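You operate a simulated robot arm through the tools that you are given. There is no shell and no other tool. Be economical: measure what you need, move in short steps, check, and stop when the job is done.

Carry out the task below with a simulated two-armed robot. There is one attempt and no reset: what you move stays moved.

## Task
Wipe up the spill on the parts table top with the cloth and put it back.

The check looks at the end state, three seconds after you hand in, the way a careful person would. Anything else that was tipped, shoved, dropped, spilled or broken makes it a failure. Flat cloth is picked up by pressing the open fingertips on it (5 to 10 N) and closing them slowly along it; thin cloth reads only 2 to 8 mm in the jaws.

## Robot
Two 7-joint arms with two-finger grippers on one trunk, on a base that drives. Base frame: it is fixed to the floor where the robot stands at the start and does not move with it; the origin is under the middle of the robot, x ahead of it, y to its left, z up; the surface under the hand at the start is at about z = 760. Readings come in mm, degrees, newtons and seconds.
The left shoulder is at the start at [24, 217, 1080], the right one opposite. With the tool pointing down near the work surface each hand reaches from about 180 to 760 mm from the robot's upright axis, wherever it stands, measured 20 degrees to its own side. Payload 2.2 kg a hand.
The tool frame of a hand sits at the grasp point between the pads (the TCP): z along the fingers, y along the line on which they close. The tips reach 19 mm beyond it. The gripper opens to 116 mm. The gripper's body begins 70 mm behind the TCP.
Orientation is that of the tool frame in the base frame, as [roll, pitch, yaw] about the fixed x, y, z axes, in that order (R = Rz(yaw) Ry(pitch) Rx(roll)). With the fingers straight down and closing along the base's y, the tool's x points along the base's -x, its y along +y and its z along -z.

## Interface
- The arms move only by the tool apply_moves. It takes "left_increments", "right_increments" or both (then of equal length, played together; a hand with none holds still); each is a list of rows, each a list of 7 numbers: the shift along the base's x, y, z in units of 300 mm (1.0 is 300 mm), then the turn, a rotation vector about the base's x, y, z in units of 45 degrees (1.0 is 45 degrees), then the finger opening in cm, from 0 to 11.6. In form: [[dx, dy, dz, rx, ry, rz, claw], ...]. A call has 1 to 20 rows; each row is the pose to reach, as a shift and turn from the pose commanded when the call began. A call with a number of a shift or a turn outside -1 to 1 is refused whole. Rows are played at 5 a second. More than 50 mm and 8.6 degrees between two rows, or a gripper value outside its range, and nothing of the call is played. A pose out of reach is approached as far as the arm can. The call stops where the force on the tool passes 40 N (or 10 N more than at its start, if that is more) or the arm is blocked; 0.2 s more then pass. Each finger halts on what it meets, pressing with about 41 N; the grip force reading is that of the motor and also rises with nothing between the fingers. The clock runs only during rows and for 0.2 s after the last one: add rows that repeat a pose to give the fingers time. It gives the time, the measured TCP pose, the force on the tool (base axes), the opening and the grip force at its end, in the units of the frame above (readings bear some noise), with the torque about the TCP (base axes, N m) and any sound that the robot's microphone picked up.
- Cameras (640 x 400 px; columns grow to the right, rows downward): "scene" is now at [123.4, 37.2, 1248.6]; the picture's right is [0.40, -0.92, -0.00], its down [-0.54, -0.23, -0.81] and it looks along [0.74, 0.32, -0.59] (base axes); focal length 296 px, centre (320, 200). "left" rides on the left gripper at [69, 15, -97] in its tool frame; the picture's right is [-0.21, 0.98, 0.00], its down [-0.76, -0.17, -0.63] and it looks along [-0.62, -0.14, 0.77] (tool axes); focal length 251 px, centre (320, 200). "right" rides on the right gripper at [69, -15, -97] in its tool frame; the picture's right is [0.21, 0.98, 0.00], its down [-0.76, 0.17, -0.63] and it looks along [-0.62, 0.14, 0.77] (tool axes); focal length 251 px, centre (320, 200). There is no depth. A picture from a camera that has moved, and an enlarged one, comes with that camera's place and axes in the base frame and with its lens.
- grab_frame(camera): a new picture of that camera. It takes no simulated time.
- raise_lower(by): slides the trunk up (or, below 0, down) by that many mm; the arms and the scene camera ride with it, the base frame stays. It gives what a move gives, with no picture.
- drive_base(legs): drives the robot by 1 to 6 legs, each [ahead, left, turn to the left] in mm, mm and degrees, along the robot's own axes; the way and the turn of a leg run together, so that a leg with both is an arc; at most 1500 mm and 180 degrees a leg. The arms and the cameras ride along, it lands a little off, and it stops where it bumps. It gives what a move gives.
- turn_head(pan, tilt): turns the head with the scene camera to pan (to the left, within 80 degrees either way) and tilt (down, from -29 to 69), counted from straight ahead of the robot. It gives what a move gives.
- inspect(camera, box): a new picture of the part [left, top, right, bottom] of that camera's present view, enlarged. It takes no simulated time.
- hand_in(): hands the job in; it is judged then, once.

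Work in short steps. Places have to be worked out from the pictures, the camera data and where the tool is seen: move nearer, look again, correct. Check each grasp and each placing, and mend what went wrong. You have 120 turns and 100 pictures in all, those below and enlarged ones among them. Open the grippers and draw the arms clear of the work before you hand the job in, unless the task says otherwise; then end with one line.

The tools are called after "Request:" by a JSON object that holds its "name" and its "arguments". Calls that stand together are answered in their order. apply_moves: Moves the arms, as the interface text tells. Its arguments: {"type":"object","properties":{"left_increments":{"type":"array","items":{"type":"array","items":{"type":"number"}}},"right_increments":{"type":"array","items":{"type":"array","items":{"type":"number"}}}},"required":[]} The other tools are called the same way: raise_lower (by) slides the trunk up or down; drive_base (legs) drives the base; turn_head (pan, tilt) turns the head that bears the scene camera; grab_frame (camera) takes a picture; inspect (camera, box) takes an enlarged picture of a part of a camera's view; hand_in () hands the job in.

At the start:

```text
time: 0.0
left_eef_pos: [345.3, 370.3, 986.6]
left_tcp_rot: [-180.0, -0.1, -179.9]
left_ft_force: [-0.3, -0.4, 0.2]
left_torque: [0.02, -0.01, -0.02]
left_opening: 115.7
left_finger_force: 0.0
right_eef_pos: [504.4, 6.8, 1047.8]
right_tcp_rot: [-179.9, 0.0, 180.0]
right_ft_force: [-0.5, -0.4, -0.4]
right_torque: [0.03, -0.01, -0.01]
right_opening: 116.1
right_finger_force: 0.1
trunk travel left (down, up): [-225.0, 265.0]
robot x, y, heading: [0.2, 2.5, 0.1]
head pan, tilt: [23.4, 35.9]
```

scene: 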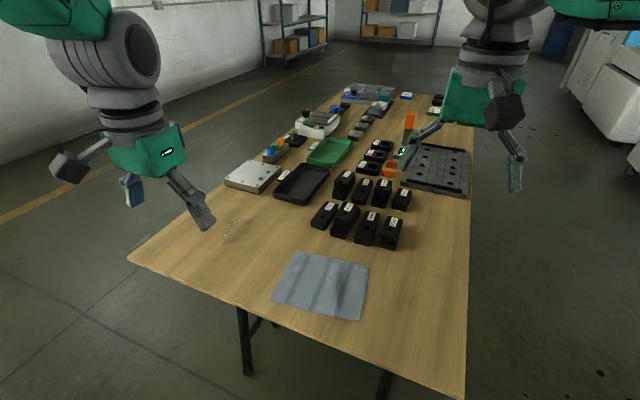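
right: 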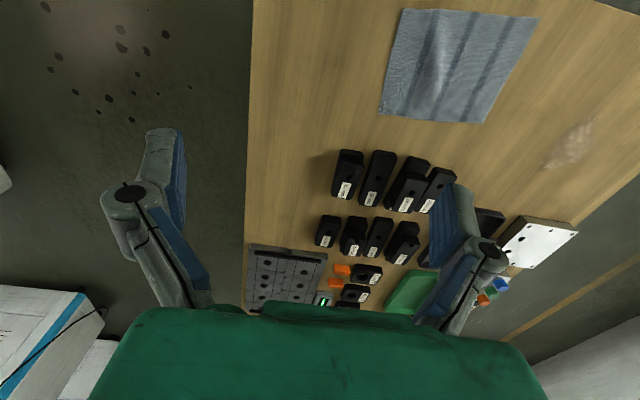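
left: 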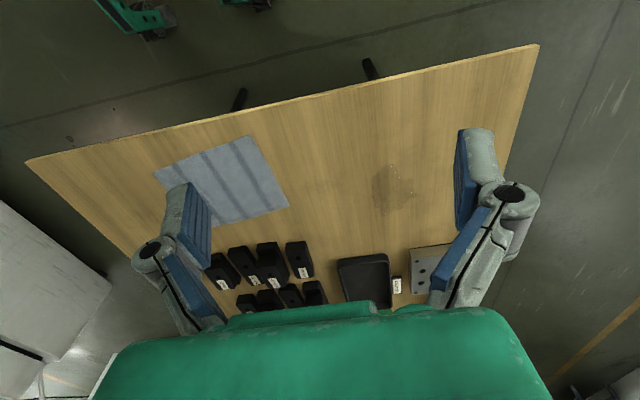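

The cloth looks centred near (476,185), and the spill near (543,450), about 110 x 75 mm. I'll bring the left hand above the cloth's +y side, turned to line up with it, and move the right hand aside.

Request:
{"name": "apply_moves", "arguments": {"left_increments": [[0.07, -0.08, -0.076, 0, 0, 0.03, 6], [0.14, -0.16, -0.152, 0, 0, 0.06, 6], [0.21, -0.24, -0.228, 0, 0, 0.1, 6], [0.28, -0.32, -0.305, 0, 0, 0.13, 6], [0.35, -0.4, -0.38, 0, 0, 0.16, 6], [0.417, -0.483, -0.457, 0, 0, 0.19, 6], [0.417, -0.483, -0.457, 0, 0, 0.19, 6]], "right_increments": [[0, -0.1, 0, 0, 0, 0, 11.6], [0, -0.2, 0, 0, 0, 0, 11.6], [0, -0.3, 0, 0, 0, 0, 11.6], [0, -0.4, 0, 0, 0, 0, 11.6], [0, -0.5, 0, 0, 0, 0, 11.6], [0, -0.6, 0, 0, 0, 0, 11.6], [0, -0.6, 0, 0, 0, 0, 11.6]]}}

Request:
{"name": "grab_frame", "arguments": {"camera": "scene"}}

Request:
{"name": "grab_frame", "arguments": {"camera": "left"}}

```text
time: 1.6
left_eef_pos: [467.6, 221.9, 851.3]
left_tcp_rot: [179.9, 0.0, -171.4]
left_ft_force: [-1.0, 0.0, 0.2]
left_torque: [0.02, 0.01, -0.03]
left_opening: 59.9
left_finger_force: 0.0
right_eef_pos: [502.8, -177.1, 1050.6]
right_tcp_rot: [-180.0, 0.2, -180.0]
right_ft_force: [1.1, -0.2, 0.3]
right_torque: [0.02, -0.04, 0.01]
right_opening: 116.4
right_finger_force: 0.2
trunk travel left (down, up): [-225.0, 265.0]
robot x, y, heading: [-1.3, 3.1, -0.1]
head pan, tilt: [23.4, 35.9]
```

```text
96 pictures are left
camera scene: at [123.7, 32.6, 1248.8], right [0.4, -0.92, 0.0], down [-0.54, -0.23, -0.81], along [0.74, 0.32, -0.59], focal length 296 px, centre (320, 200)
```

scene: 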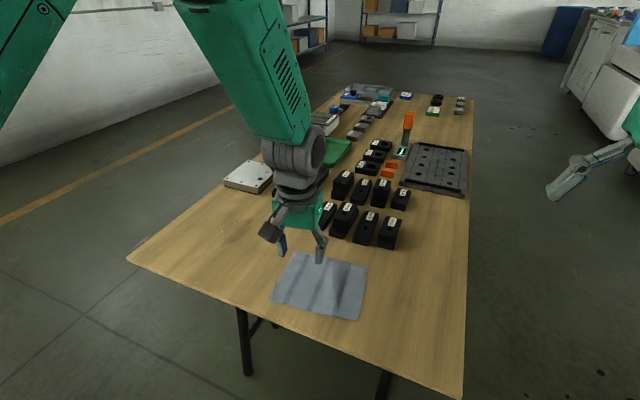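

```text
95 pictures are left
camera left: at [396.4, 225.5, 948.8], right [0.07, 1.0, 0.0], down [0.77, -0.05, 0.63], along [0.63, -0.04, -0.77], focal length 251 px, centre (320, 200)
```

left: 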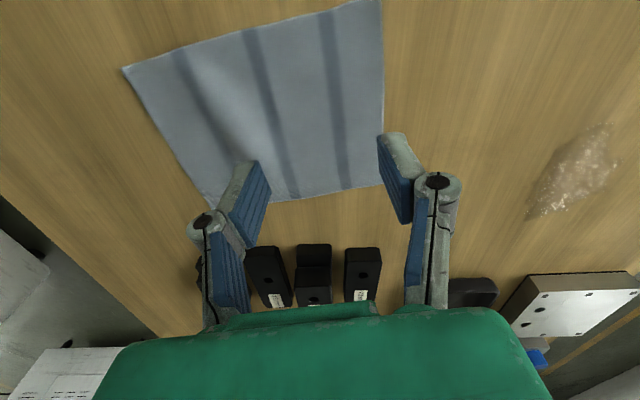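

The wrist view confirms the cloth corners at about (401,262), (536,276), (554,107) and (425,88), so the hand sits just inside the +y edge. Next I lower it to just above the cloth.

Request:
{"name": "apply_moves", "arguments": {"left_increments": [[0, 0, -0.1, 0, 0, 0, 6], [0, 0, -0.2, 0, 0, 0, 6], [0, 0, -0.22, 0, 0, 0, 6], [0, 0, -0.225, 0, 0, 0, 6], [0, 0, -0.23, 0, 0, 0, 6]]}}

Request:
{"name": "grab_frame", "arguments": {"camera": "left"}}

```text
time: 2.8
left_eef_pos: [466.9, 222.2, 781.2]
left_tcp_rot: [179.8, 0.0, -171.4]
left_ft_force: [0.3, -0.4, 0.2]
left_torque: [-0.02, -0.01, -0.02]
left_opening: 60.3
left_finger_force: 0.1
right_eef_pos: [502.3, -176.2, 1050.1]
right_tcp_rot: [179.9, 0.1, 180.0]
right_ft_force: [-0.6, 0.6, -0.3]
right_torque: [0.01, -0.01, -0.01]
right_opening: 116.1
right_finger_force: 0.1
trunk travel left (down, up): [-225.0, 265.0]
robot x, y, heading: [-0.2, 3.6, -0.0]
head pan, tilt: [23.4, 35.9]
```

```text
94 pictures are left
camera left: at [396.4, 226.5, 878.9], right [0.07, 1.0, 0.0], down [0.77, -0.05, 0.63], along [0.63, -0.04, -0.77], focal length 251 px, centre (320, 200)
```

left: 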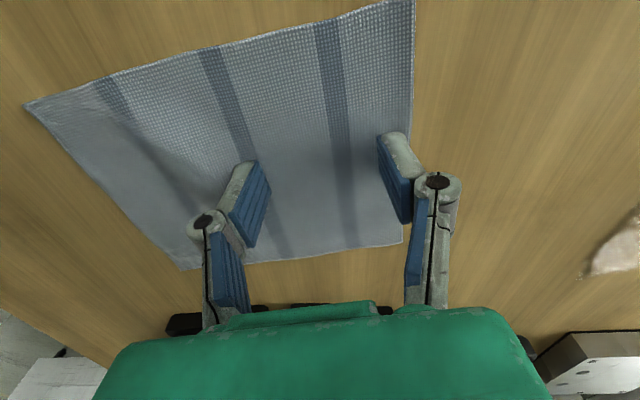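

The tips are a few mm above the cloth, and both fingers are inside it. I'll go down slowly and read the force.

Request:
{"name": "apply_moves", "arguments": {"left_increments": [[0, 0, -0.006, 0, 0, 0, 6], [0, 0, -0.01, 0, 0, 0, 6], [0, 0, -0.013, 0, 0, 0, 6]]}}

```text
time: 3.6
left_eef_pos: [467.4, 221.9, 778.7]
left_tcp_rot: [179.9, 0.3, -171.5]
left_ft_force: [0.7, 0.0, 14.6]
left_torque: [-0.02, -0.01, 0.02]
left_opening: 61.7
left_finger_force: 0.0
right_eef_pos: [501.0, -176.2, 1051.6]
right_tcp_rot: [179.9, 0.1, 180.0]
right_ft_force: [-0.5, -0.5, 1.2]
right_torque: [0.02, -0.03, -0.03]
right_opening: 115.9
right_finger_force: 0.1
trunk travel left (down, up): [-225.0, 265.0]
robot x, y, heading: [-4.2, -3.2, -0.2]
head pan, tilt: [23.4, 35.9]
```

Contact reads 14.6 N, so I back off about 1 mm to reach 5–10 N and close slowly.

Request:
{"name": "apply_moves", "arguments": {"left_increments": [[0, 0, 0.003, 0, 0, 0, 6], [0, 0, 0.003, 0, 0, 0, 5.5], [0, 0, 0.003, 0, 0, 0, 5], [0, 0, 0.003, 0, 0, 0, 4.5], [0, 0, 0.003, 0, 0, 0, 4], [0, 0, 0.003, 0, 0, 0, 3.5], [0, 0, 0.003, 0, 0, 0, 3], [0, 0, 0.003, 0, 0, 0, 2.5], [0, 0, 0.003, 0, 0, 0, 2], [0, 0, 0.003, 0, 0, 0, 1.5], [0, 0, 0.003, 0, 0, 0, 1], [0, 0, 0.003, 0, 0, 0, 0.5], [0, 0, 0.003, 0, 0, 0, 0], [0, 0, 0.003, 0, 0, 0, 0], [0, 0, 0.003, 0, 0, 0, 0]]}}

Request:
{"name": "grab_frame", "arguments": {"camera": "left"}}

```text
time: 6.8
left_eef_pos: [466.7, 222.3, 781.2]
left_tcp_rot: [179.8, 0.3, -171.5]
left_ft_force: [1.5, -1.1, 25.0]
left_torque: [0.03, 0.1, -0.01]
left_opening: 3.9
left_finger_force: 35.6
right_eef_pos: [501.4, -177.1, 1050.0]
right_tcp_rot: [179.9, 0.2, 179.9]
right_ft_force: [0.2, -0.5, -0.1]
right_torque: [0.02, -0.03, -0.03]
right_opening: 115.9
right_finger_force: 0.0
trunk travel left (down, up): [-225.0, 265.0]
robot x, y, heading: [-0.4, 0.8, 0.0]
head pan, tilt: [23.4, 35.9]
```

```text
93 pictures are left
camera left: at [395.7, 225.8, 877.4], right [0.07, 1.0, 0.0], down [0.77, -0.05, 0.64], along [0.63, -0.04, -0.77], focal length 251 px, centre (320, 200)
```

left: 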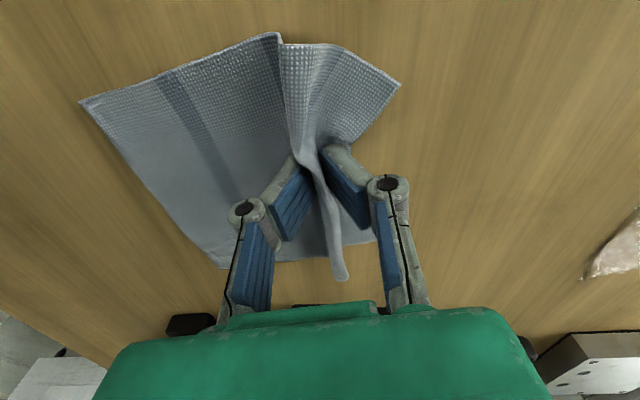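

Grasped: the jaws read 3.9 mm with a fold pinched between them. I lift it and check.

Request:
{"name": "apply_moves", "arguments": {"left_increments": [[0, 0, 0.07, 0, 0, 0, 0], [0, 0, 0.15, 0, 0, 0, 0], [0, 0, 0.25, 0, 0, 0, 0], [0, 0, 0.25, 0, 0, 0, 0]]}}

Request:
{"name": "grab_frame", "arguments": {"camera": "scene"}}

```text
time: 7.8
left_eef_pos: [467.7, 221.8, 853.7]
left_tcp_rot: [179.8, 0.1, -171.4]
left_ft_force: [0.9, -0.9, -0.2]
left_torque: [0.02, -0.02, -0.01]
left_opening: 3.8
left_finger_force: 32.6
right_eef_pos: [502.8, -175.8, 1049.9]
right_tcp_rot: [179.9, 0.1, -180.0]
right_ft_force: [-0.8, -0.2, 0.5]
right_torque: [0.0, -0.01, 0.02]
right_opening: 115.9
right_finger_force: 0.0
trunk travel left (down, up): [-225.0, 265.0]
robot x, y, heading: [1.3, 1.2, -0.1]
head pan, tilt: [23.4, 35.9]
```

```text
92 pictures are left
camera scene: at [124.4, 34.0, 1248.5], right [0.4, -0.92, 0.0], down [-0.54, -0.23, -0.81], along [0.74, 0.32, -0.59], focal length 296 px, centre (320, 200)
```

scene: 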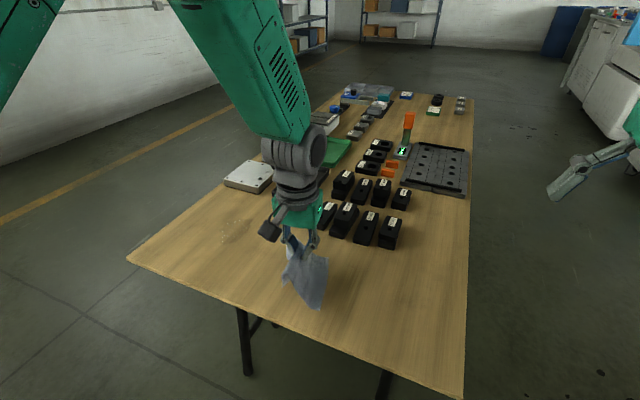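

The cloth is held. I carry it to the near edge of the spill.

Request:
{"name": "apply_moves", "arguments": {"left_increments": [[0.02, 0.12, 0, 0, 0, 0, 0], [0.04, 0.24, 0, 0, 0, 0, 0], [0.06, 0.36, 0, 0, 0, 0, 0], [0.08, 0.48, 0, 0, 0, 0, 0], [0.1, 0.6, 0, 0, 0, 0, 0], [0.1, 0.6, -0.1, 0, 0, 0, 0], [0.1, 0.6, -0.2, 0, 0, 0, 0], [0.1, 0.6, -0.22, 0, 0, 0, 0], [0.1, 0.6, -0.22, 0, 0, 0, 0]]}}

Request:
{"name": "grab_frame", "arguments": {"camera": "left"}}

Request:
{"name": "grab_frame", "arguments": {"camera": "scene"}}

```text
time: 9.8
left_eef_pos: [498.2, 402.9, 786.7]
left_tcp_rot: [180.0, 0.0, -171.4]
left_ft_force: [0.7, -1.2, 0.3]
left_torque: [0.03, 0.04, 0.01]
left_opening: 3.2
left_finger_force: 34.9
right_eef_pos: [502.8, -174.4, 1050.3]
right_tcp_rot: [-180.0, 0.1, 179.9]
right_ft_force: [-0.1, 0.1, 0.0]
right_torque: [-0.01, 0.01, -0.01]
right_opening: 116.1
right_finger_force: 0.1
trunk travel left (down, up): [-225.0, 265.0]
robot x, y, heading: [3.3, 0.5, 0.0]
head pan, tilt: [23.4, 35.9]
```

```text
91 pictures are left
camera left: at [427.5, 407.4, 884.1], right [0.07, 1.0, 0.0], down [0.77, -0.05, 0.63], along [0.63, -0.04, -0.77], focal length 251 px, centre (320, 200)
```

left: 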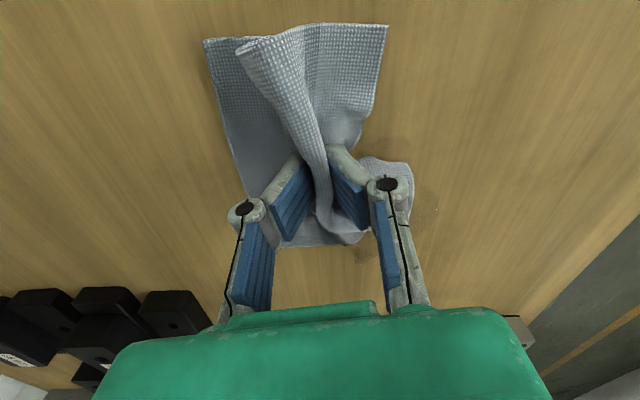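

```text
90 pictures are left
camera scene: at [124.6, 35.8, 1248.5], right [0.4, -0.92, 0.0], down [-0.54, -0.23, -0.81], along [0.74, 0.32, -0.59], focal length 296 px, centre (320, 200)
```

scene: 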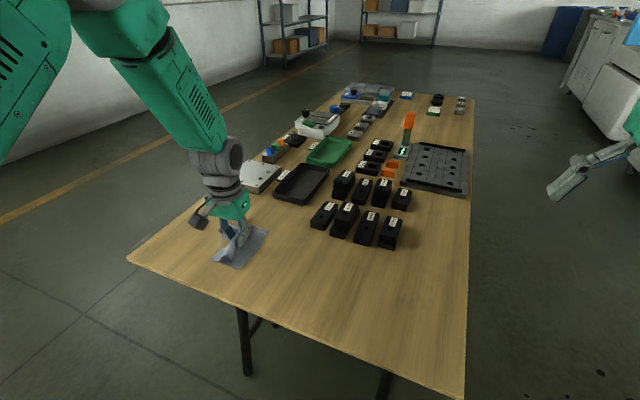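

Now I press down gently and sweep +y over the spill's near side, then sweep back.

Request:
{"name": "apply_moves", "arguments": {"left_increments": [[0, 0, -0.012, 0, 0, 0, 0], [0, 0, -0.024, 0, 0, 0, 0], [0, 0.07, -0.024, 0, 0, 0, 0], [0, 0.14, -0.024, 0, 0, 0, 0], [0, 0.21, -0.024, 0, 0, 0, 0], [0, 0.28, -0.024, 0, 0, 0, 0], [0, 0.34, -0.024, 0, 0, 0, 0]]}}

Request:
{"name": "grab_frame", "arguments": {"camera": "left"}}

```text
time: 11.4
left_eef_pos: [498.0, 506.2, 781.2]
left_tcp_rot: [-180.0, 0.1, -171.4]
left_ft_force: [0.9, -1.2, 6.4]
left_torque: [-0.13, -0.05, 0.01]
left_opening: 2.8
left_finger_force: 28.4
right_eef_pos: [502.0, -174.8, 1049.4]
right_tcp_rot: [180.0, 0.1, -179.9]
right_ft_force: [-0.3, -0.1, -0.9]
right_torque: [0.0, 0.0, -0.02]
right_opening: 115.9
right_finger_force: 0.1
trunk travel left (down, up): [-225.0, 265.0]
robot x, y, heading: [-0.7, 0.9, -0.1]
head pan, tilt: [23.4, 35.9]
```

```text
89 pictures are left
camera left: at [427.0, 510.2, 877.5], right [0.07, 1.0, 0.0], down [0.77, -0.05, 0.63], along [0.63, -0.04, -0.77], focal length 251 px, centre (320, 200)
```

left: 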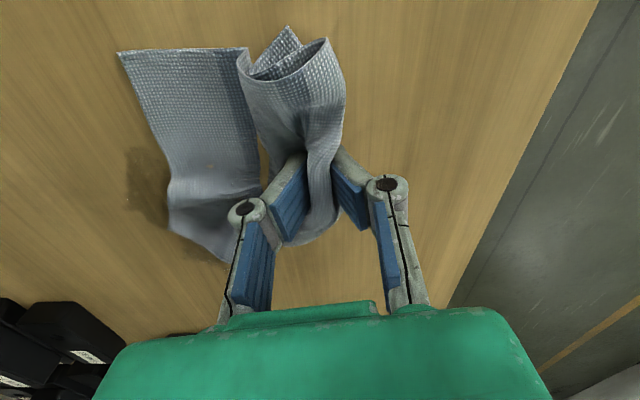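

The near strip is partly wiped, though some wet remains around y=400. I'll do two one-way strokes, starting from y≈380, at x≈500 and 520.

Request:
{"name": "apply_moves", "arguments": {"left_increments": [[0.0, -0.07, 0.12, 0, 0, 0, 0], [0.0, -0.2, 0.2, 0, 0, 0, 0], [0.0, -0.33, 0.2, 0, 0, 0, 0], [0.0, -0.42, 0.1, 0, 0, 0, 0], [0.0, -0.42, 0.005, 0, 0, 0, 0], [0.0, -0.42, -0.005, 0, 0, 0, 0], [0.0, -0.3, -0.005, 0, 0, 0, 0], [0.0, -0.18, -0.005, 0, 0, 0, 0], [0.0, -0.06, -0.005, 0, 0, 0, 0], [0.0, 0, -0.005, 0, 0, 0, 0], [0.07, -0.07, 0.12, 0, 0, 0, 0], [0.07, -0.2, 0.2, 0, 0, 0, 0], [0.07, -0.33, 0.2, 0, 0, 0, 0], [0.07, -0.42, 0.1, 0, 0, 0, 0], [0.07, -0.42, 0.005, 0, 0, 0, 0], [0.07, -0.42, -0.005, 0, 0, 0, 0], [0.07, -0.3, -0.005, 0, 0, 0, 0], [0.07, -0.18, -0.005, 0, 0, 0, 0], [0.07, -0.06, -0.005, 0, 0, 0, 0], [0.07, 0, -0.005, 0, 0, 0, 0]]}}

Request:
{"name": "grab_frame", "arguments": {"camera": "left"}}

```text
time: 15.6
left_eef_pos: [518.0, 505.0, 780.6]
left_tcp_rot: [180.0, 0.2, -171.6]
left_ft_force: [0.6, -3.0, 16.5]
left_torque: [-0.11, -0.12, -0.05]
left_opening: 3.5
left_finger_force: 35.5
right_eef_pos: [500.2, -176.8, 1050.7]
right_tcp_rot: [179.9, 0.1, -180.0]
right_ft_force: [0.5, -0.2, 0.8]
right_torque: [0.03, 0.02, 0.02]
right_opening: 115.9
right_finger_force: 0.0
trunk travel left (down, up): [-225.0, 265.0]
robot x, y, heading: [-0.8, 1.0, -0.1]
head pan, tilt: [23.4, 35.9]
```

```text
88 pictures are left
camera left: at [447.1, 509.2, 878.0], right [0.07, 1.0, 0.0], down [0.77, -0.05, 0.63], along [0.63, -0.04, -0.77], focal length 251 px, centre (320, 200)
```

left: 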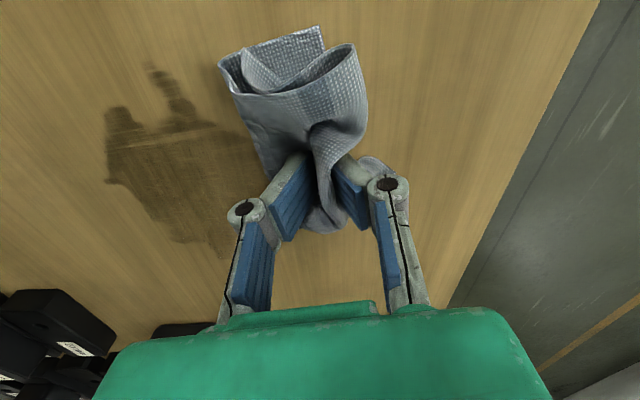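

The remaining wet area spans about x 467–580, y 390–480. I continue strokes at x≈538 and 558.

Request:
{"name": "apply_moves", "arguments": {"left_increments": [[0.065, -0.07, 0.12, 0, 0, 0, 0], [0.065, -0.2, 0.2, 0, 0, 0, 0], [0.065, -0.33, 0.2, 0, 0, 0, 0], [0.065, -0.44, 0.1, 0, 0, 0, 0], [0.065, -0.44, 0.005, 0, 0, 0, 0], [0.065, -0.44, 0, 0, 0, 0, 0], [0.065, -0.32, 0, 0, 0, 0, 0], [0.065, -0.2, 0, 0, 0, 0, 0], [0.065, -0.08, 0, 0, 0, 0, 0], [0.065, 0, 0, 0, 0, 0, 0], [0.13, -0.07, 0.12, 0, 0, 0, 0], [0.13, -0.2, 0.2, 0, 0, 0, 0], [0.13, -0.33, 0.2, 0, 0, 0, 0], [0.13, -0.44, 0.1, 0, 0, 0, 0], [0.13, -0.44, 0.005, 0, 0, 0, 0], [0.13, -0.44, 0, 0, 0, 0, 0], [0.13, -0.32, 0, 0, 0, 0, 0], [0.13, -0.2, 0, 0, 0, 0, 0], [0.13, -0.08, 0, 0, 0, 0, 0], [0.13, 0, 0, 0, 0, 0, 0]]}}

Request:
{"name": "grab_frame", "arguments": {"camera": "left"}}

```text
time: 19.8
left_eef_pos: [555.7, 504.7, 780.5]
left_tcp_rot: [179.8, 0.2, -171.4]
left_ft_force: [-0.4, -5.0, 20.7]
left_torque: [-0.13, -0.09, -0.02]
left_opening: 2.6
left_finger_force: 30.8
right_eef_pos: [500.9, -177.9, 1049.2]
right_tcp_rot: [179.9, 0.2, -180.0]
right_ft_force: [-0.4, 0.1, 0.2]
right_torque: [-0.01, 0.01, 0.02]
right_opening: 115.8
right_finger_force: 0.1
trunk travel left (down, up): [-225.0, 265.0]
robot x, y, heading: [1.7, 0.0, -0.0]
head pan, tilt: [23.4, 35.9]
```

```text
87 pictures are left
camera left: at [485.0, 508.7, 878.1], right [0.07, 1.0, 0.0], down [0.77, -0.05, 0.64], along [0.63, -0.04, -0.77], focal length 251 px, centre (320, 200)
```

left: 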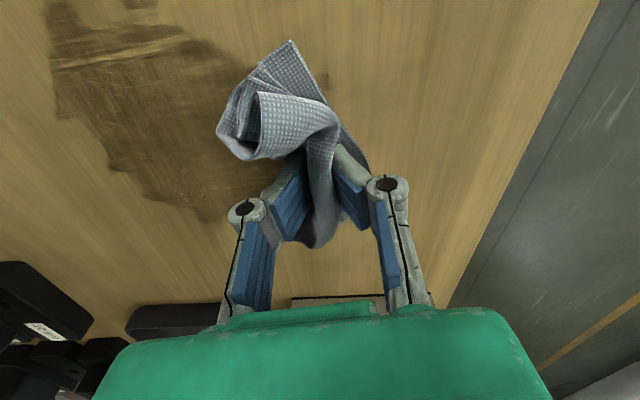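

It's thinning: wiped areas look lighter. I continue at x≈575 and 592.

Request:
{"name": "apply_moves", "arguments": {"left_increments": [[0.065, -0.07, 0.12, 0, 0, 0, 0], [0.065, -0.2, 0.2, 0, 0, 0, 0], [0.065, -0.33, 0.2, 0, 0, 0, 0], [0.065, -0.44, 0.1, 0, 0, 0, 0], [0.065, -0.44, 0.005, 0, 0, 0, 0], [0.065, -0.44, 0, 0, 0, 0, 0], [0.065, -0.32, 0, 0, 0, 0, 0], [0.065, -0.2, 0, 0, 0, 0, 0], [0.065, -0.08, 0, 0, 0, 0, 0], [0.065, 0, 0, 0, 0, 0, 0], [0.12, -0.07, 0.12, 0, 0, 0, 0], [0.12, -0.2, 0.2, 0, 0, 0, 0], [0.12, -0.33, 0.2, 0, 0, 0, 0], [0.12, -0.44, 0.1, 0, 0, 0, 0], [0.12, -0.44, 0.005, 0, 0, 0, 0], [0.12, -0.44, 0, 0, 0, 0, 0], [0.12, -0.32, 0, 0, 0, 0, 0], [0.12, -0.2, 0, 0, 0, 0, 0], [0.12, -0.08, 0, 0, 0, 0, 0], [0.12, 0, 0, 0, 0, 0, 0]]}}

Request:
{"name": "apply_moves", "arguments": {"left_increments": [[0, -0.05, 0.15, 0, 0, 0, 0], [-0.1, -0.05, 0.25, 0, 0, 0, 0], [-0.2, -0.05, 0.3, 0, 0, 0, 0], [-0.35, -0.05, 0.3, 0, 0, 0, 0], [-0.48, -0.05, 0.3, 0, 0, 0, 0]]}}

Request:
{"name": "grab_frame", "arguments": {"camera": "left"}}

Request:
{"name": "inspect", "arguments": {"camera": "scene", "box": [140, 160, 380, 310]}}

```text
time: 24.0
left_eef_pos: [592.5, 506.7, 782.1]
left_tcp_rot: [179.7, 0.3, -171.4]
left_ft_force: [0.5, -2.5, 15.9]
left_torque: [-0.07, -0.01, -0.04]
left_opening: 3.6
left_finger_force: 35.2
right_eef_pos: [499.5, -174.7, 1050.6]
right_tcp_rot: [180.0, 0.2, -179.9]
right_ft_force: [-0.3, -0.4, 0.5]
right_torque: [0.02, 0.01, 0.0]
right_opening: 115.8
right_finger_force: 0.0
trunk travel left (down, up): [-225.0, 265.0]
robot x, y, heading: [-3.1, -1.6, -0.2]
head pan, tilt: [23.4, 35.9]
```

```text
time: 25.2
left_eef_pos: [448.6, 491.3, 869.0]
left_tcp_rot: [-179.9, 0.1, -171.5]
left_ft_force: [-0.6, 2.0, -0.2]
left_torque: [-0.05, -0.05, -0.02]
left_opening: 3.2
left_finger_force: 29.1
right_eef_pos: [501.3, -174.3, 1051.6]
right_tcp_rot: [-179.9, 0.2, 180.0]
right_ft_force: [-0.5, 0.2, -0.2]
right_torque: [-0.01, -0.02, 0.01]
right_opening: 115.8
right_finger_force: 0.0
trunk travel left (down, up): [-225.0, 265.0]
robot x, y, heading: [-3.0, -4.2, -0.2]
head pan, tilt: [23.4, 35.9]
```

```text
86 pictures are left
camera left: at [377.8, 495.7, 966.0], right [0.07, 1.0, 0.0], down [0.77, -0.05, 0.63], along [0.63, -0.04, -0.77], focal length 251 px, centre (320, 200)
```

left: 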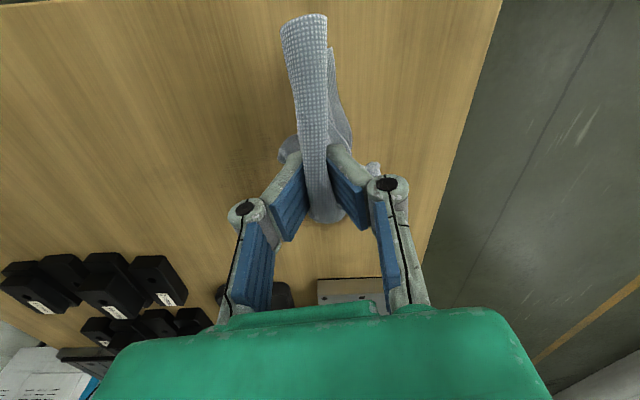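

```text
2.67 times, centred on (260, 235) of scene
camera zoom: at [122.9, 37.4, 1248.7], right [0.4, -0.92, 0.0], down [-0.54, -0.23, -0.81], along [0.74, 0.32, -0.59], focal length 789 px, centre (480, 107)
```

zoom: 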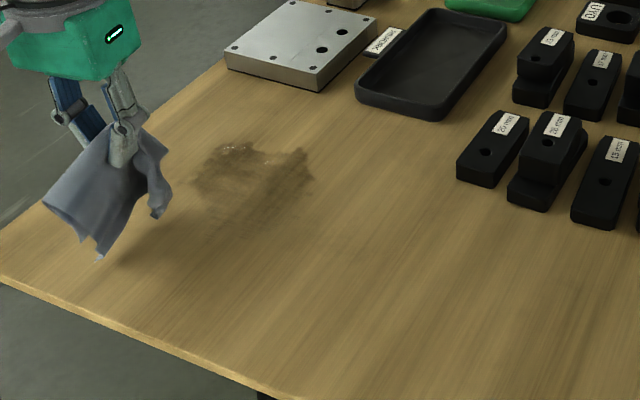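

Stain remains over about x 490–595, y 393–505, lighter at the near end. I'll make a second pass with longer strokes (y 375→530), at x≈500 and 520.

Request:
{"name": "apply_moves", "arguments": {"left_increments": [[0.05, -0.12, -0.08, 0, 0, 0, 0], [0.1, -0.24, -0.15, 0, 0, 0, 0], [0.17, -0.37, -0.2, 0, 0, 0, 0], [0.17, -0.388, -0.3, 0, 0, 0, 0], [0.17, -0.27, -0.3, 0, 0, 0, 0], [0.17, -0.15, -0.3, 0, 0, 0, 0], [0.17, -0.03, -0.3, 0, 0, 0, 0], [0.17, 0.09, -0.3, 0, 0, 0, 0], [0.17, 0.13, -0.3, 0, 0, 0, 0], [0.24, 0.03, -0.2, 0, 0, 0, 0], [0.24, -0.12, -0.15, 0, 0, 0, 0], [0.24, -0.26, -0.15, 0, 0, 0, 0], [0.24, -0.388, -0.2, 0, 0, 0, 0], [0.24, -0.388, -0.3, 0, 0, 0, 0], [0.24, -0.27, -0.3, 0, 0, 0, 0], [0.24, -0.15, -0.3, 0, 0, 0, 0], [0.24, -0.03, -0.3, 0, 0, 0, 0], [0.24, 0.09, -0.3, 0, 0, 0, 0], [0.24, 0.13, -0.3, 0, 0, 0, 0]]}}

```text
time: 29.2
left_eef_pos: [520.9, 527.1, 779.9]
left_tcp_rot: [179.9, 0.3, -171.5]
left_ft_force: [0.5, -7.0, 20.0]
left_torque: [-0.05, 0.01, 0.03]
left_opening: 3.1
left_finger_force: 32.4
right_eef_pos: [501.0, -178.9, 1049.3]
right_tcp_rot: [179.9, 0.2, -180.0]
right_ft_force: [-0.3, 1.1, 1.2]
right_torque: [0.02, 0.05, 0.0]
right_opening: 116.2
right_finger_force: 0.0
trunk travel left (down, up): [-225.0, 265.0]
robot x, y, heading: [3.8, -1.9, 0.1]
head pan, tilt: [23.4, 35.9]
```

Next, strokes at x≈540 and 560.

Request:
{"name": "apply_moves", "arguments": {"left_increments": [[0.067, -0.1, 0.1, 0, 0, 0, 0], [0.067, -0.25, 0.15, 0, 0, 0, 0], [0.067, -0.4, 0.15, 0, 0, 0, 0], [0.067, -0.518, 0.1, 0, 0, 0, 0], [0.067, -0.518, 0, 0, 0, 0, 0], [0.067, -0.4, 0, 0, 0, 0, 0], [0.067, -0.28, 0, 0, 0, 0, 0], [0.067, -0.16, 0, 0, 0, 0, 0], [0.067, -0.04, 0, 0, 0, 0, 0], [0.067, 0, 0, 0, 0, 0, 0], [0.134, -0.1, 0.1, 0, 0, 0, 0], [0.134, -0.25, 0.15, 0, 0, 0, 0], [0.134, -0.4, 0.15, 0, 0, 0, 0], [0.134, -0.518, 0.1, 0, 0, 0, 0], [0.134, -0.518, 0, 0, 0, 0, 0], [0.134, -0.4, 0, 0, 0, 0, 0], [0.134, -0.28, 0, 0, 0, 0, 0], [0.134, -0.16, 0, 0, 0, 0, 0], [0.134, -0.04, 0, 0, 0, 0, 0], [0.134, 0, 0, 0, 0, 0, 0]]}}

Request:
{"name": "apply_moves", "arguments": {"left_increments": [[0.06, -0.1, 0.1, 0, 0, 0, 0], [0.06, -0.25, 0.15, 0, 0, 0, 0], [0.06, -0.4, 0.15, 0, 0, 0, 0], [0.06, -0.518, 0.1, 0, 0, 0, 0], [0.06, -0.518, 0, 0, 0, 0, 0], [0.06, -0.4, 0, 0, 0, 0, 0], [0.06, -0.28, 0, 0, 0, 0, 0], [0.06, -0.16, 0, 0, 0, 0, 0], [0.06, -0.04, 0, 0, 0, 0, 0], [0.06, 0, 0, 0, 0, 0, 0], [0.12, -0.1, 0.1, 0, 0, 0, 0], [0.12, -0.25, 0.15, 0, 0, 0, 0], [0.12, -0.4, 0.15, 0, 0, 0, 0], [0.12, -0.518, 0.1, 0, 0, 0, 0], [0.12, -0.518, 0, 0, 0, 0, 0], [0.12, -0.4, 0, 0, 0, 0, 0], [0.12, -0.28, 0, 0, 0, 0, 0], [0.12, -0.16, 0, 0, 0, 0, 0], [0.12, -0.04, 0, 0, 0, 0, 0], [0.12, 0, 0, 0, 0, 0, 0]]}}

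Request:
{"name": "apply_moves", "arguments": {"left_increments": [[0, -0.05, 0.15, 0, 0, 0, 0], [-0.1, -0.05, 0.25, 0, 0, 0, 0], [-0.2, -0.05, 0.3, 0, 0, 0, 0], [-0.35, -0.05, 0.3, 0, 0, 0, 0], [-0.48, -0.05, 0.3, 0, 0, 0, 0]]}}

Request:
{"name": "inspect", "arguments": {"camera": "scene", "box": [140, 160, 380, 310]}}

```text
time: 33.4
left_eef_pos: [562.9, 527.5, 779.5]
left_tcp_rot: [179.8, 0.3, -171.5]
left_ft_force: [0.6, -6.1, 16.5]
left_torque: [0.05, -0.09, -0.03]
left_opening: 3.3
left_finger_force: 33.4
right_eef_pos: [501.0, -178.7, 1049.8]
right_tcp_rot: [179.8, 0.2, -179.9]
right_ft_force: [0.3, 0.6, 0.1]
right_torque: [0.03, 0.01, 0.04]
right_opening: 116.0
right_finger_force: 0.1
trunk travel left (down, up): [-225.0, 265.0]
robot x, y, heading: [0.6, 0.7, 0.1]
head pan, tilt: [23.4, 35.9]
```

```text
time: 37.6
left_eef_pos: [597.8, 529.3, 781.4]
left_tcp_rot: [179.7, 0.2, -171.5]
left_ft_force: [1.1, -3.4, 18.2]
left_torque: [0.34, 0.02, -0.02]
left_opening: 3.6
left_finger_force: 32.7
right_eef_pos: [501.1, -177.7, 1050.1]
right_tcp_rot: [179.9, 0.2, -180.0]
right_ft_force: [0.8, -0.1, 0.2]
right_torque: [-0.01, -0.03, 0.01]
right_opening: 116.1
right_finger_force: 0.1
trunk travel left (down, up): [-225.0, 265.0]
robot x, y, heading: [-0.9, 3.1, -0.0]
head pan, tilt: [23.4, 35.9]
```

```text
time: 38.8
left_eef_pos: [452.8, 516.0, 870.3]
left_tcp_rot: [-179.9, 0.2, -171.5]
left_ft_force: [-2.3, 0.4, 0.7]
left_torque: [0.16, 0.01, -0.05]
left_opening: 1.6
left_finger_force: 27.7
right_eef_pos: [501.5, -173.2, 1050.3]
right_tcp_rot: [-179.9, 0.2, -180.0]
right_ft_force: [-0.3, 0.5, 0.6]
right_torque: [0.02, -0.01, 0.01]
right_opening: 115.7
right_finger_force: 0.0
trunk travel left (down, up): [-225.0, 265.0]
robot x, y, heading: [-1.5, 2.0, -0.1]
head pan, tilt: [23.4, 35.9]
```

```text
2.67 times, centred on (260, 235) of scene
camera zoom: at [122.8, 37.9, 1248.7], right [0.4, -0.92, 0.0], down [-0.54, -0.23, -0.81], along [0.74, 0.32, -0.59], focal length 789 px, centre (480, 107)
```

zoom: 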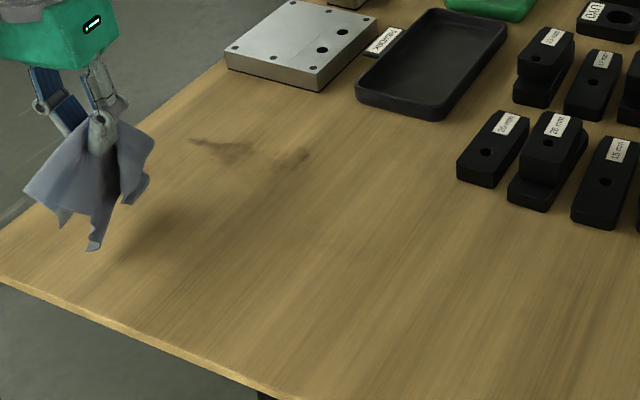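

Nearly clean. Faint spots remain around x 565–600, y 420–545, so I do extra strokes there out to y≈555.

Request:
{"name": "apply_moves", "arguments": {"left_increments": [[0.12, -0.08, 0, 0, 0, 0, 0], [0.24, -0.16, -0.02, 0, 0, 0, 0], [0.36, -0.25, -0.05, 0, 0, 0, 0], [0.39, -0.37, -0.12, 0, 0, 0, 0], [0.39, -0.37, -0.22, 0, 0, 0, 0], [0.39, -0.37, -0.302, 0, 0, 0, 0], [0.39, -0.25, -0.302, 0, 0, 0, 0], [0.39, -0.13, -0.302, 0, 0, 0, 0], [0.39, -0.01, -0.302, 0, 0, 0, 0], [0.39, 0.11, -0.302, 0, 0, 0, 0], [0.39, 0.13, -0.302, 0, 0, 0, 0], [0.44, 0.03, -0.2, 0, 0, 0, 0], [0.44, -0.12, -0.15, 0, 0, 0, 0], [0.44, -0.26, -0.15, 0, 0, 0, 0], [0.44, -0.37, -0.2, 0, 0, 0, 0], [0.44, -0.37, -0.302, 0, 0, 0, 0], [0.44, -0.25, -0.302, 0, 0, 0, 0], [0.44, -0.13, -0.302, 0, 0, 0, 0], [0.44, -0.01, -0.302, 0, 0, 0, 0], [0.44, 0.11, -0.302, 0, 0, 0, 0]]}}

Request:
{"name": "apply_moves", "arguments": {"left_increments": [[0.05, -0.1, 0.1, 0, 0, 0, 0], [0.05, -0.25, 0.15, 0, 0, 0, 0], [0.05, -0.4, 0.15, 0, 0, 0, 0], [0.05, -0.48, 0.1, 0, 0, 0, 0], [0.05, -0.48, 0, 0, 0, 0, 0], [0.05, -0.36, 0, 0, 0, 0, 0], [0.05, -0.24, 0, 0, 0, 0, 0], [0.05, -0.12, 0, 0, 0, 0, 0], [0.05, 0, 0, 0, 0, 0, 0], [0, -0.05, 0.12, 0, 0, 0, 0], [-0.1, -0.05, 0.24, 0, 0, 0, 0], [-0.2, -0.05, 0.3, 0, 0, 0, 0], [-0.35, -0.05, 0.3, 0, 0, 0, 0], [-0.48, -0.05, 0.3, 0, 0, 0, 0], [-0.48, -0.05, 0.3, 0, 0, 0, 0]]}}

Request:
{"name": "inspect", "arguments": {"camera": "scene", "box": [140, 160, 380, 310]}}

```text
time: 43.0
left_eef_pos: [586.6, 544.8, 780.4]
left_tcp_rot: [179.9, 0.3, -171.4]
left_ft_force: [1.2, -6.2, 23.0]
left_torque: [0.1, 0.14, 0.07]
left_opening: 2.9
left_finger_force: 31.0
right_eef_pos: [500.0, -176.5, 1050.0]
right_tcp_rot: [179.9, 0.2, -180.0]
right_ft_force: [-0.5, -0.3, 0.3]
right_torque: [0.0, 0.0, 0.0]
right_opening: 116.1
right_finger_force: 0.1
trunk travel left (down, up): [-225.0, 265.0]
robot x, y, heading: [-1.1, 0.9, -0.1]
head pan, tilt: [23.4, 35.9]
```

```text
time: 46.2
left_eef_pos: [440.5, 533.0, 866.0]
left_tcp_rot: [180.0, 0.0, -171.5]
left_ft_force: [0.0, 0.2, -0.6]
left_torque: [-0.04, 0.05, 0.0]
left_opening: 2.5
left_finger_force: 27.5
right_eef_pos: [503.5, -174.8, 1048.9]
right_tcp_rot: [-180.0, 0.0, -179.9]
right_ft_force: [-0.7, 0.2, -0.1]
right_torque: [0.02, 0.01, -0.02]
right_opening: 116.0
right_finger_force: 0.1
trunk travel left (down, up): [-225.0, 265.0]
robot x, y, heading: [6.0, 0.4, 0.1]
head pan, tilt: [23.4, 35.9]
```

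```text
2.67 times, centred on (260, 235) of scene
camera zoom: at [124.9, 37.9, 1248.4], right [0.4, -0.92, 0.0], down [-0.54, -0.23, -0.81], along [0.74, 0.32, -0.59], focal length 789 px, centre (480, 107)
```

zoom: 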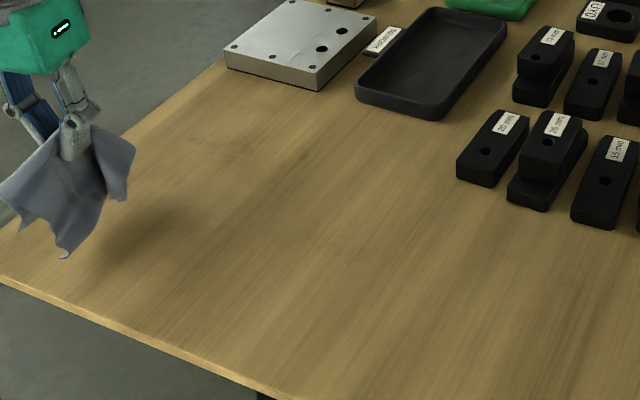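

Visually almost gone; a closer look for residue.

Request:
{"name": "inspect", "arguments": {"camera": "scene", "box": [190, 195, 290, 258]}}

Request:
{"name": "grab_frame", "arguments": {"camera": "left"}}

```text
6.35 times, centred on (240, 226) of scene
camera zoom: at [124.9, 37.9, 1248.4], right [0.4, -0.92, 0.0], down [-0.54, -0.23, -0.81], along [0.74, 0.32, -0.59], focal length 1879 px, centre (828, 32)
```

zoom: 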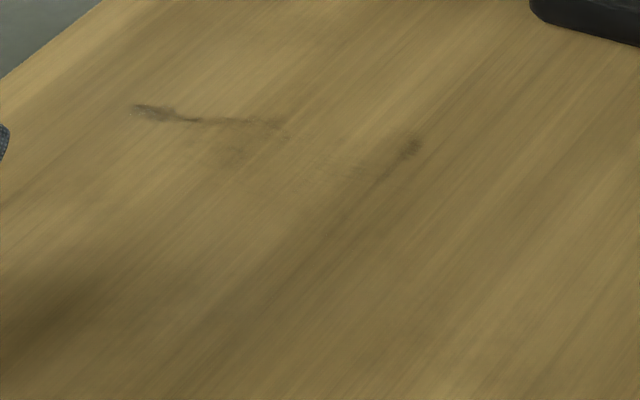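

```text
81 pictures are left
camera left: at [370.6, 536.8, 964.2], right [0.07, 1.0, 0.0], down [0.77, -0.05, 0.63], along [0.63, -0.04, -0.77], focal length 251 px, centre (320, 200)
```

left: 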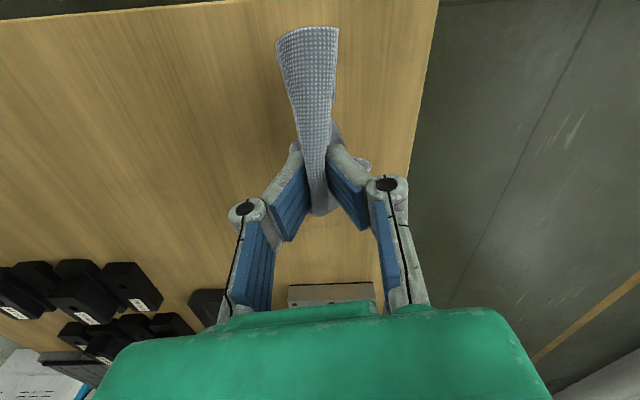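

Faint traces lie at about (575,545), (587,485) and (598,428). I do targeted strokes.

Request:
{"name": "apply_moves", "arguments": {"left_increments": [[0.14, -0.07, -0.02, 0, 0, 0, 0], [0.28, -0.14, -0.04, 0, 0, 0, 0], [0.42, -0.2, -0.08, 0, 0, 0, 0], [0.427, -0.227, -0.2, 0, 0, 0, 0], [0.427, -0.227, -0.305, 0, 0, 0, 0], [0.427, -0.11, -0.305, 0, 0, 0, 0], [0.427, 0.01, -0.305, 0, 0, 0, 0], [0.427, 0.14, -0.305, 0, 0, 0, 0], [0.477, 0.04, -0.2, 0, 0, 0, 0], [0.477, -0.1, -0.17, 0, 0, 0, 0], [0.477, -0.227, -0.2, 0, 0, 0, 0], [0.477, -0.227, -0.305, 0, 0, 0, 0], [0.477, -0.11, -0.305, 0, 0, 0, 0], [0.477, 0.01, -0.305, 0, 0, 0, 0], [0.477, 0.14, -0.305, 0, 0, 0, 0]]}}

Request:
{"name": "apply_moves", "arguments": {"left_increments": [[0.05, -0.1, 0.1, 0, 0, 0, 0], [0.05, -0.25, 0.15, 0, 0, 0, 0], [0.05, -0.4, 0.15, 0, 0, 0, 0], [0.05, -0.54, 0.1, 0, 0, 0, 0], [0.05, -0.56, 0, 0, 0, 0, 0], [0.05, -0.44, 0, 0, 0, 0, 0], [0.05, -0.32, 0, 0, 0, 0, 0], [0.05, -0.2, 0, 0, 0, 0, 0], [0.05, -0.08, 0, 0, 0, 0, 0], [0.05, 0, 0, 0, 0, 0, 0], [0, -0.05, 0.12, 0, 0, 0, 0], [-0.1, -0.05, 0.24, 0, 0, 0, 0], [-0.2, -0.05, 0.3, 0, 0, 0, 0], [-0.35, -0.05, 0.3, 0, 0, 0, 0], [-0.48, -0.05, 0.3, 0, 0, 0, 0], [-0.48, -0.05, 0.3, 0, 0, 0, 0]]}}

Request:
{"name": "inspect", "arguments": {"camera": "scene", "box": [190, 195, 290, 258]}}

Request:
{"name": "inspect", "arguments": {"camera": "scene", "box": [140, 160, 380, 310]}}

```text
time: 49.4
left_eef_pos: [586.7, 570.8, 781.4]
left_tcp_rot: [179.8, 0.3, -171.5]
left_ft_force: [1.1, -7.0, 18.6]
left_torque: [0.0, 0.05, 0.03]
left_opening: 3.3
left_finger_force: 33.5
right_eef_pos: [500.0, -178.0, 1049.2]
right_tcp_rot: [179.8, 0.2, -180.0]
right_ft_force: [0.2, 0.7, 0.6]
right_torque: [0.0, -0.03, -0.02]
right_opening: 116.1
right_finger_force: 0.0
trunk travel left (down, up): [-225.0, 265.0]
robot x, y, heading: [0.3, 0.1, -0.3]
head pan, tilt: [23.4, 35.9]
```

```text
time: 52.8
left_eef_pos: [441.1, 559.4, 865.8]
left_tcp_rot: [-180.0, 0.0, -171.5]
left_ft_force: [0.3, 0.4, -5.3]
left_torque: [0.09, -0.01, 0.01]
left_opening: 2.5
left_finger_force: 31.6
right_eef_pos: [502.3, -174.9, 1048.7]
right_tcp_rot: [-180.0, 0.0, -179.9]
right_ft_force: [0.2, 0.0, 0.2]
right_torque: [0.04, 0.02, 0.0]
right_opening: 116.0
right_finger_force: 0.1
trunk travel left (down, up): [-225.0, 265.0]
robot x, y, heading: [2.2, -1.8, -0.0]
head pan, tilt: [23.4, 35.9]
```

```text
6.35 times, centred on (240, 226) of scene
camera zoom: at [124.8, 38.3, 1248.4], right [0.4, -0.92, 0.0], down [-0.54, -0.24, -0.81], along [0.74, 0.32, -0.59], focal length 1879 px, centre (828, 32)
```

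zoom: 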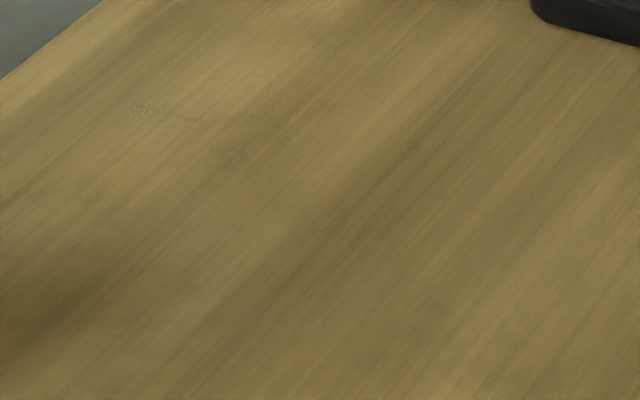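

```text
2.67 times, centred on (260, 235) of scene
camera zoom: at [124.8, 38.3, 1248.4], right [0.4, -0.92, 0.0], down [-0.54, -0.24, -0.81], along [0.74, 0.32, -0.59], focal length 789 px, centre (480, 107)
```

zoom: 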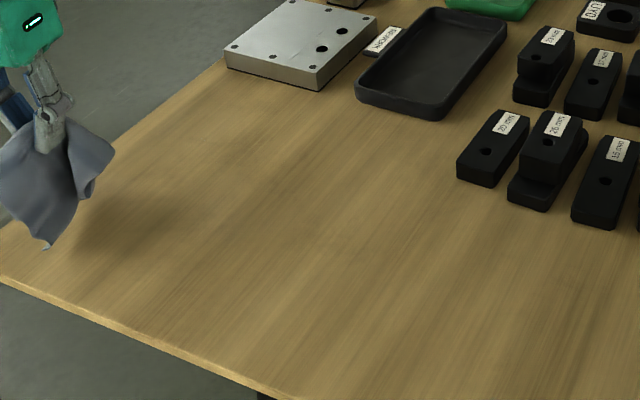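

Only specks remain near (575,548). One more round there will make sure.

Request:
{"name": "apply_moves", "arguments": {"left_increments": [[0.13, -0.09, -0.02, 0, 0, 0, 0], [0.26, -0.18, -0.04, 0, 0, 0, 0], [0.39, -0.27, -0.07, 0, 0, 0, 0], [0.433, -0.3, -0.2, 0, 0, 0, 0], [0.433, -0.3, -0.308, 0, 0, 0, 0], [0.433, -0.2, -0.308, 0, 0, 0, 0], [0.433, -0.1, -0.308, 0, 0, 0, 0], [0.433, 0, -0.308, 0, 0, 0, 0], [0.433, 0.083, -0.308, 0, 0, 0, 0], [0.483, -0.02, -0.2, 0, 0, 0, 0], [0.483, -0.16, -0.17, 0, 0, 0, 0], [0.483, -0.3, -0.2, 0, 0, 0, 0], [0.483, -0.3, -0.308, 0, 0, 0, 0], [0.483, -0.2, -0.308, 0, 0, 0, 0], [0.483, -0.1, -0.308, 0, 0, 0, 0], [0.483, 0, -0.308, 0, 0, 0, 0], [0.483, 0.083, -0.308, 0, 0, 0, 0]]}}

Request:
{"name": "apply_moves", "arguments": {"left_increments": [[0.04, -0.1, 0.1, 0, 0, 0, 0], [0.04, -0.25, 0.15, 0, 0, 0, 0], [0.04, -0.4, 0.15, 0, 0, 0, 0], [0.04, -0.54, 0.1, 0, 0, 0, 0], [0.04, -0.58, 0, 0, 0, 0, 0], [0.04, -0.46, 0, 0, 0, 0, 0], [0.04, -0.34, 0, 0, 0, 0, 0], [0.04, -0.22, 0, 0, 0, 0, 0], [0.04, -0.1, 0, 0, 0, 0, 0], [0.04, 0, 0, 0, 0, 0, 0], [0, -0.05, 0.12, 0, 0, 0, 0], [-0.1, -0.05, 0.24, 0, 0, 0, 0], [-0.2, -0.05, 0.3, 0, 0, 0, 0], [-0.35, -0.05, 0.3, 0, 0, 0, 0], [-0.48, -0.05, 0.3, 0, 0, 0, 0], [-0.48, -0.05, 0.3, 0, 0, 0, 0]]}}

Request:
{"name": "inspect", "arguments": {"camera": "scene", "box": [190, 195, 290, 258]}}

Request:
{"name": "grab_frame", "arguments": {"camera": "left"}}

```text
time: 54.7
left_eef_pos: [573.4, 562.6, 779.8]
left_tcp_rot: [-179.5, 1.0, -171.6]
left_ft_force: [-4.1, -11.5, 31.2]
left_torque: [-0.03, 0.24, 0.06]
left_opening: 2.9
left_finger_force: 32.3
right_eef_pos: [498.2, -170.0, 1053.1]
right_tcp_rot: [-179.8, 0.3, 180.0]
right_ft_force: [-0.4, -0.4, -0.4]
right_torque: [0.0, -0.01, 0.05]
right_opening: 115.8
right_finger_force: 0.0
trunk travel left (down, up): [-225.0, 265.0]
robot x, y, heading: [-0.7, 0.6, 0.2]
head pan, tilt: [23.4, 35.9]
stopped in row 9 (left hand): the force on the tool passed its limit at 41 N (the readings are from after the stop); the commanded pose is now the measured one
```

```text
time: 58.1
left_eef_pos: [428.3, 551.1, 863.7]
left_tcp_rot: [-179.7, 0.5, -171.6]
left_ft_force: [-0.7, -0.5, -0.3]
left_torque: [0.09, 0.01, -0.01]
left_opening: 2.6
left_finger_force: 27.7
right_eef_pos: [500.7, -168.4, 1051.6]
right_tcp_rot: [-179.7, 0.1, 180.0]
right_ft_force: [0.5, -0.2, -0.1]
right_torque: [0.02, 0.04, 0.0]
right_opening: 116.0
right_finger_force: 0.0
trunk travel left (down, up): [-225.0, 265.0]
robot x, y, heading: [0.1, -0.9, -0.2]
head pan, tilt: [23.4, 35.9]
```

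```text
6.35 times, centred on (240, 226) of scene
camera zoom: at [124.9, 39.8, 1248.3], right [0.4, -0.92, 0.0], down [-0.54, -0.24, -0.81], along [0.74, 0.32, -0.59], focal length 1879 px, centre (828, 32)
```

zoom: 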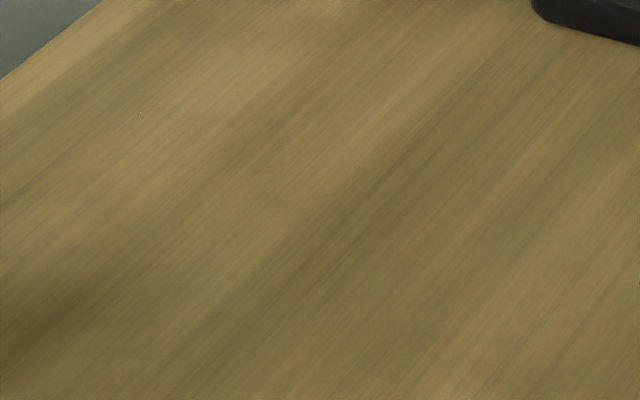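

```text
77 pictures are left
camera left: at [356.6, 555.8, 960.8], right [0.07, 1.0, 0.0], down [0.77, -0.05, 0.64], along [0.64, -0.05, -0.77], focal length 251 px, centre (320, 200)
```

left: 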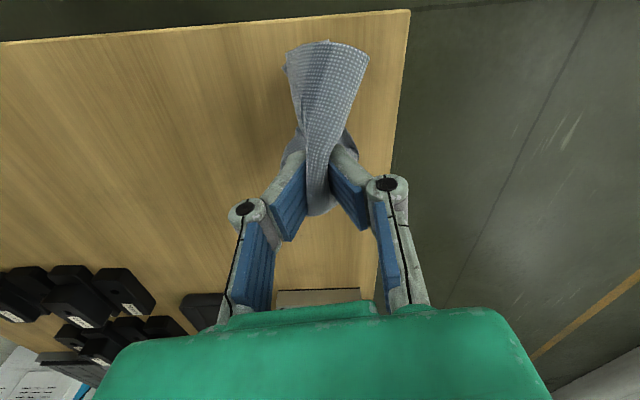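

The table is clean. I carry the cloth back, high enough for it to hang free.

Request:
{"name": "apply_moves", "arguments": {"left_increments": [[0.02, -0.12, 0.06, 0, 0, 0, 0], [0.04, -0.25, 0.12, 0, 0, 0, 0], [0.06, -0.4, 0.18, 0, 0, 0, 0], [0.08, -0.55, 0.18, 0, 0, 0, 0], [0.1, -0.7, 0.18, 0, 0, 0, 0], [0.12, -0.85, 0.18, 0, 0, 0, 0], [0.14, -1.0, 0.18, 0, 0, 0, 0], [0.14, -1.0, 0.18, 0, 0, 0, 0]]}}

Request:
{"name": "apply_moves", "arguments": {"left_increments": [[0, -0.12, 0, 0, 0, 0, 0], [0, -0.25, 0, 0, 0, 0, 0], [0, -0.33, 0, 0, 0, 0, 0], [0, -0.33, 0, 0, 0, 0, 0], [0, -0.33, 0, 0, 0, 0, 0]]}}

Request:
{"name": "grab_frame", "arguments": {"camera": "scene"}}

Request:
{"name": "grab_frame", "arguments": {"camera": "left"}}

```text
time: 59.9
left_eef_pos: [469.4, 247.2, 920.2]
left_tcp_rot: [-179.8, 0.6, -171.4]
left_ft_force: [-0.6, -0.3, -0.3]
left_torque: [0.04, 0.02, -0.03]
left_opening: 4.7
left_finger_force: 38.8
right_eef_pos: [500.0, -173.4, 1050.7]
right_tcp_rot: [-179.9, 0.2, -180.0]
right_ft_force: [0.3, 0.2, 0.8]
right_torque: [-0.02, 0.0, 0.0]
right_opening: 116.0
right_finger_force: 0.1
trunk travel left (down, up): [-225.0, 265.0]
robot x, y, heading: [-2.3, -0.1, 0.1]
head pan, tilt: [23.4, 35.9]
```

```text
time: 61.1
left_eef_pos: [468.7, 150.6, 920.6]
left_tcp_rot: [-179.7, 0.5, -171.4]
left_ft_force: [-0.2, 0.1, 0.9]
left_torque: [0.02, -0.01, 0.0]
left_opening: 4.4
left_finger_force: 38.1
right_eef_pos: [500.2, -169.9, 1051.3]
right_tcp_rot: [-179.7, 0.2, 180.0]
right_ft_force: [-0.2, -0.5, -0.5]
right_torque: [0.01, -0.01, -0.02]
right_opening: 116.1
right_finger_force: 0.0
trunk travel left (down, up): [-225.0, 265.0]
robot x, y, heading: [1.5, 2.3, -0.1]
head pan, tilt: [23.4, 35.9]
```

```text
76 pictures are left
camera scene: at [124.0, 36.7, 1248.6], right [0.4, -0.92, 0.0], down [-0.54, -0.23, -0.81], along [0.74, 0.32, -0.59], focal length 296 px, centre (320, 200)
```

scene: 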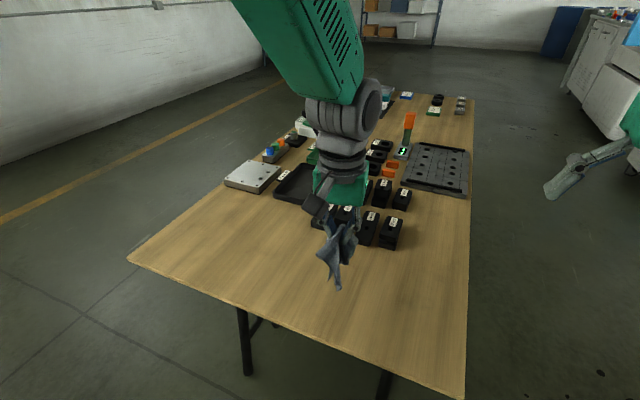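

```text
75 pictures are left
camera left: at [397.3, 156.0, 1017.3], right [0.07, 1.0, 0.0], down [0.77, -0.05, 0.64], along [0.64, -0.05, -0.77], focal length 251 px, centre (320, 200)
```

left: 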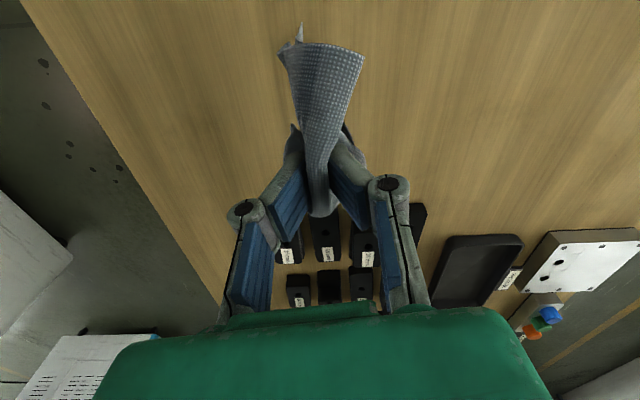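

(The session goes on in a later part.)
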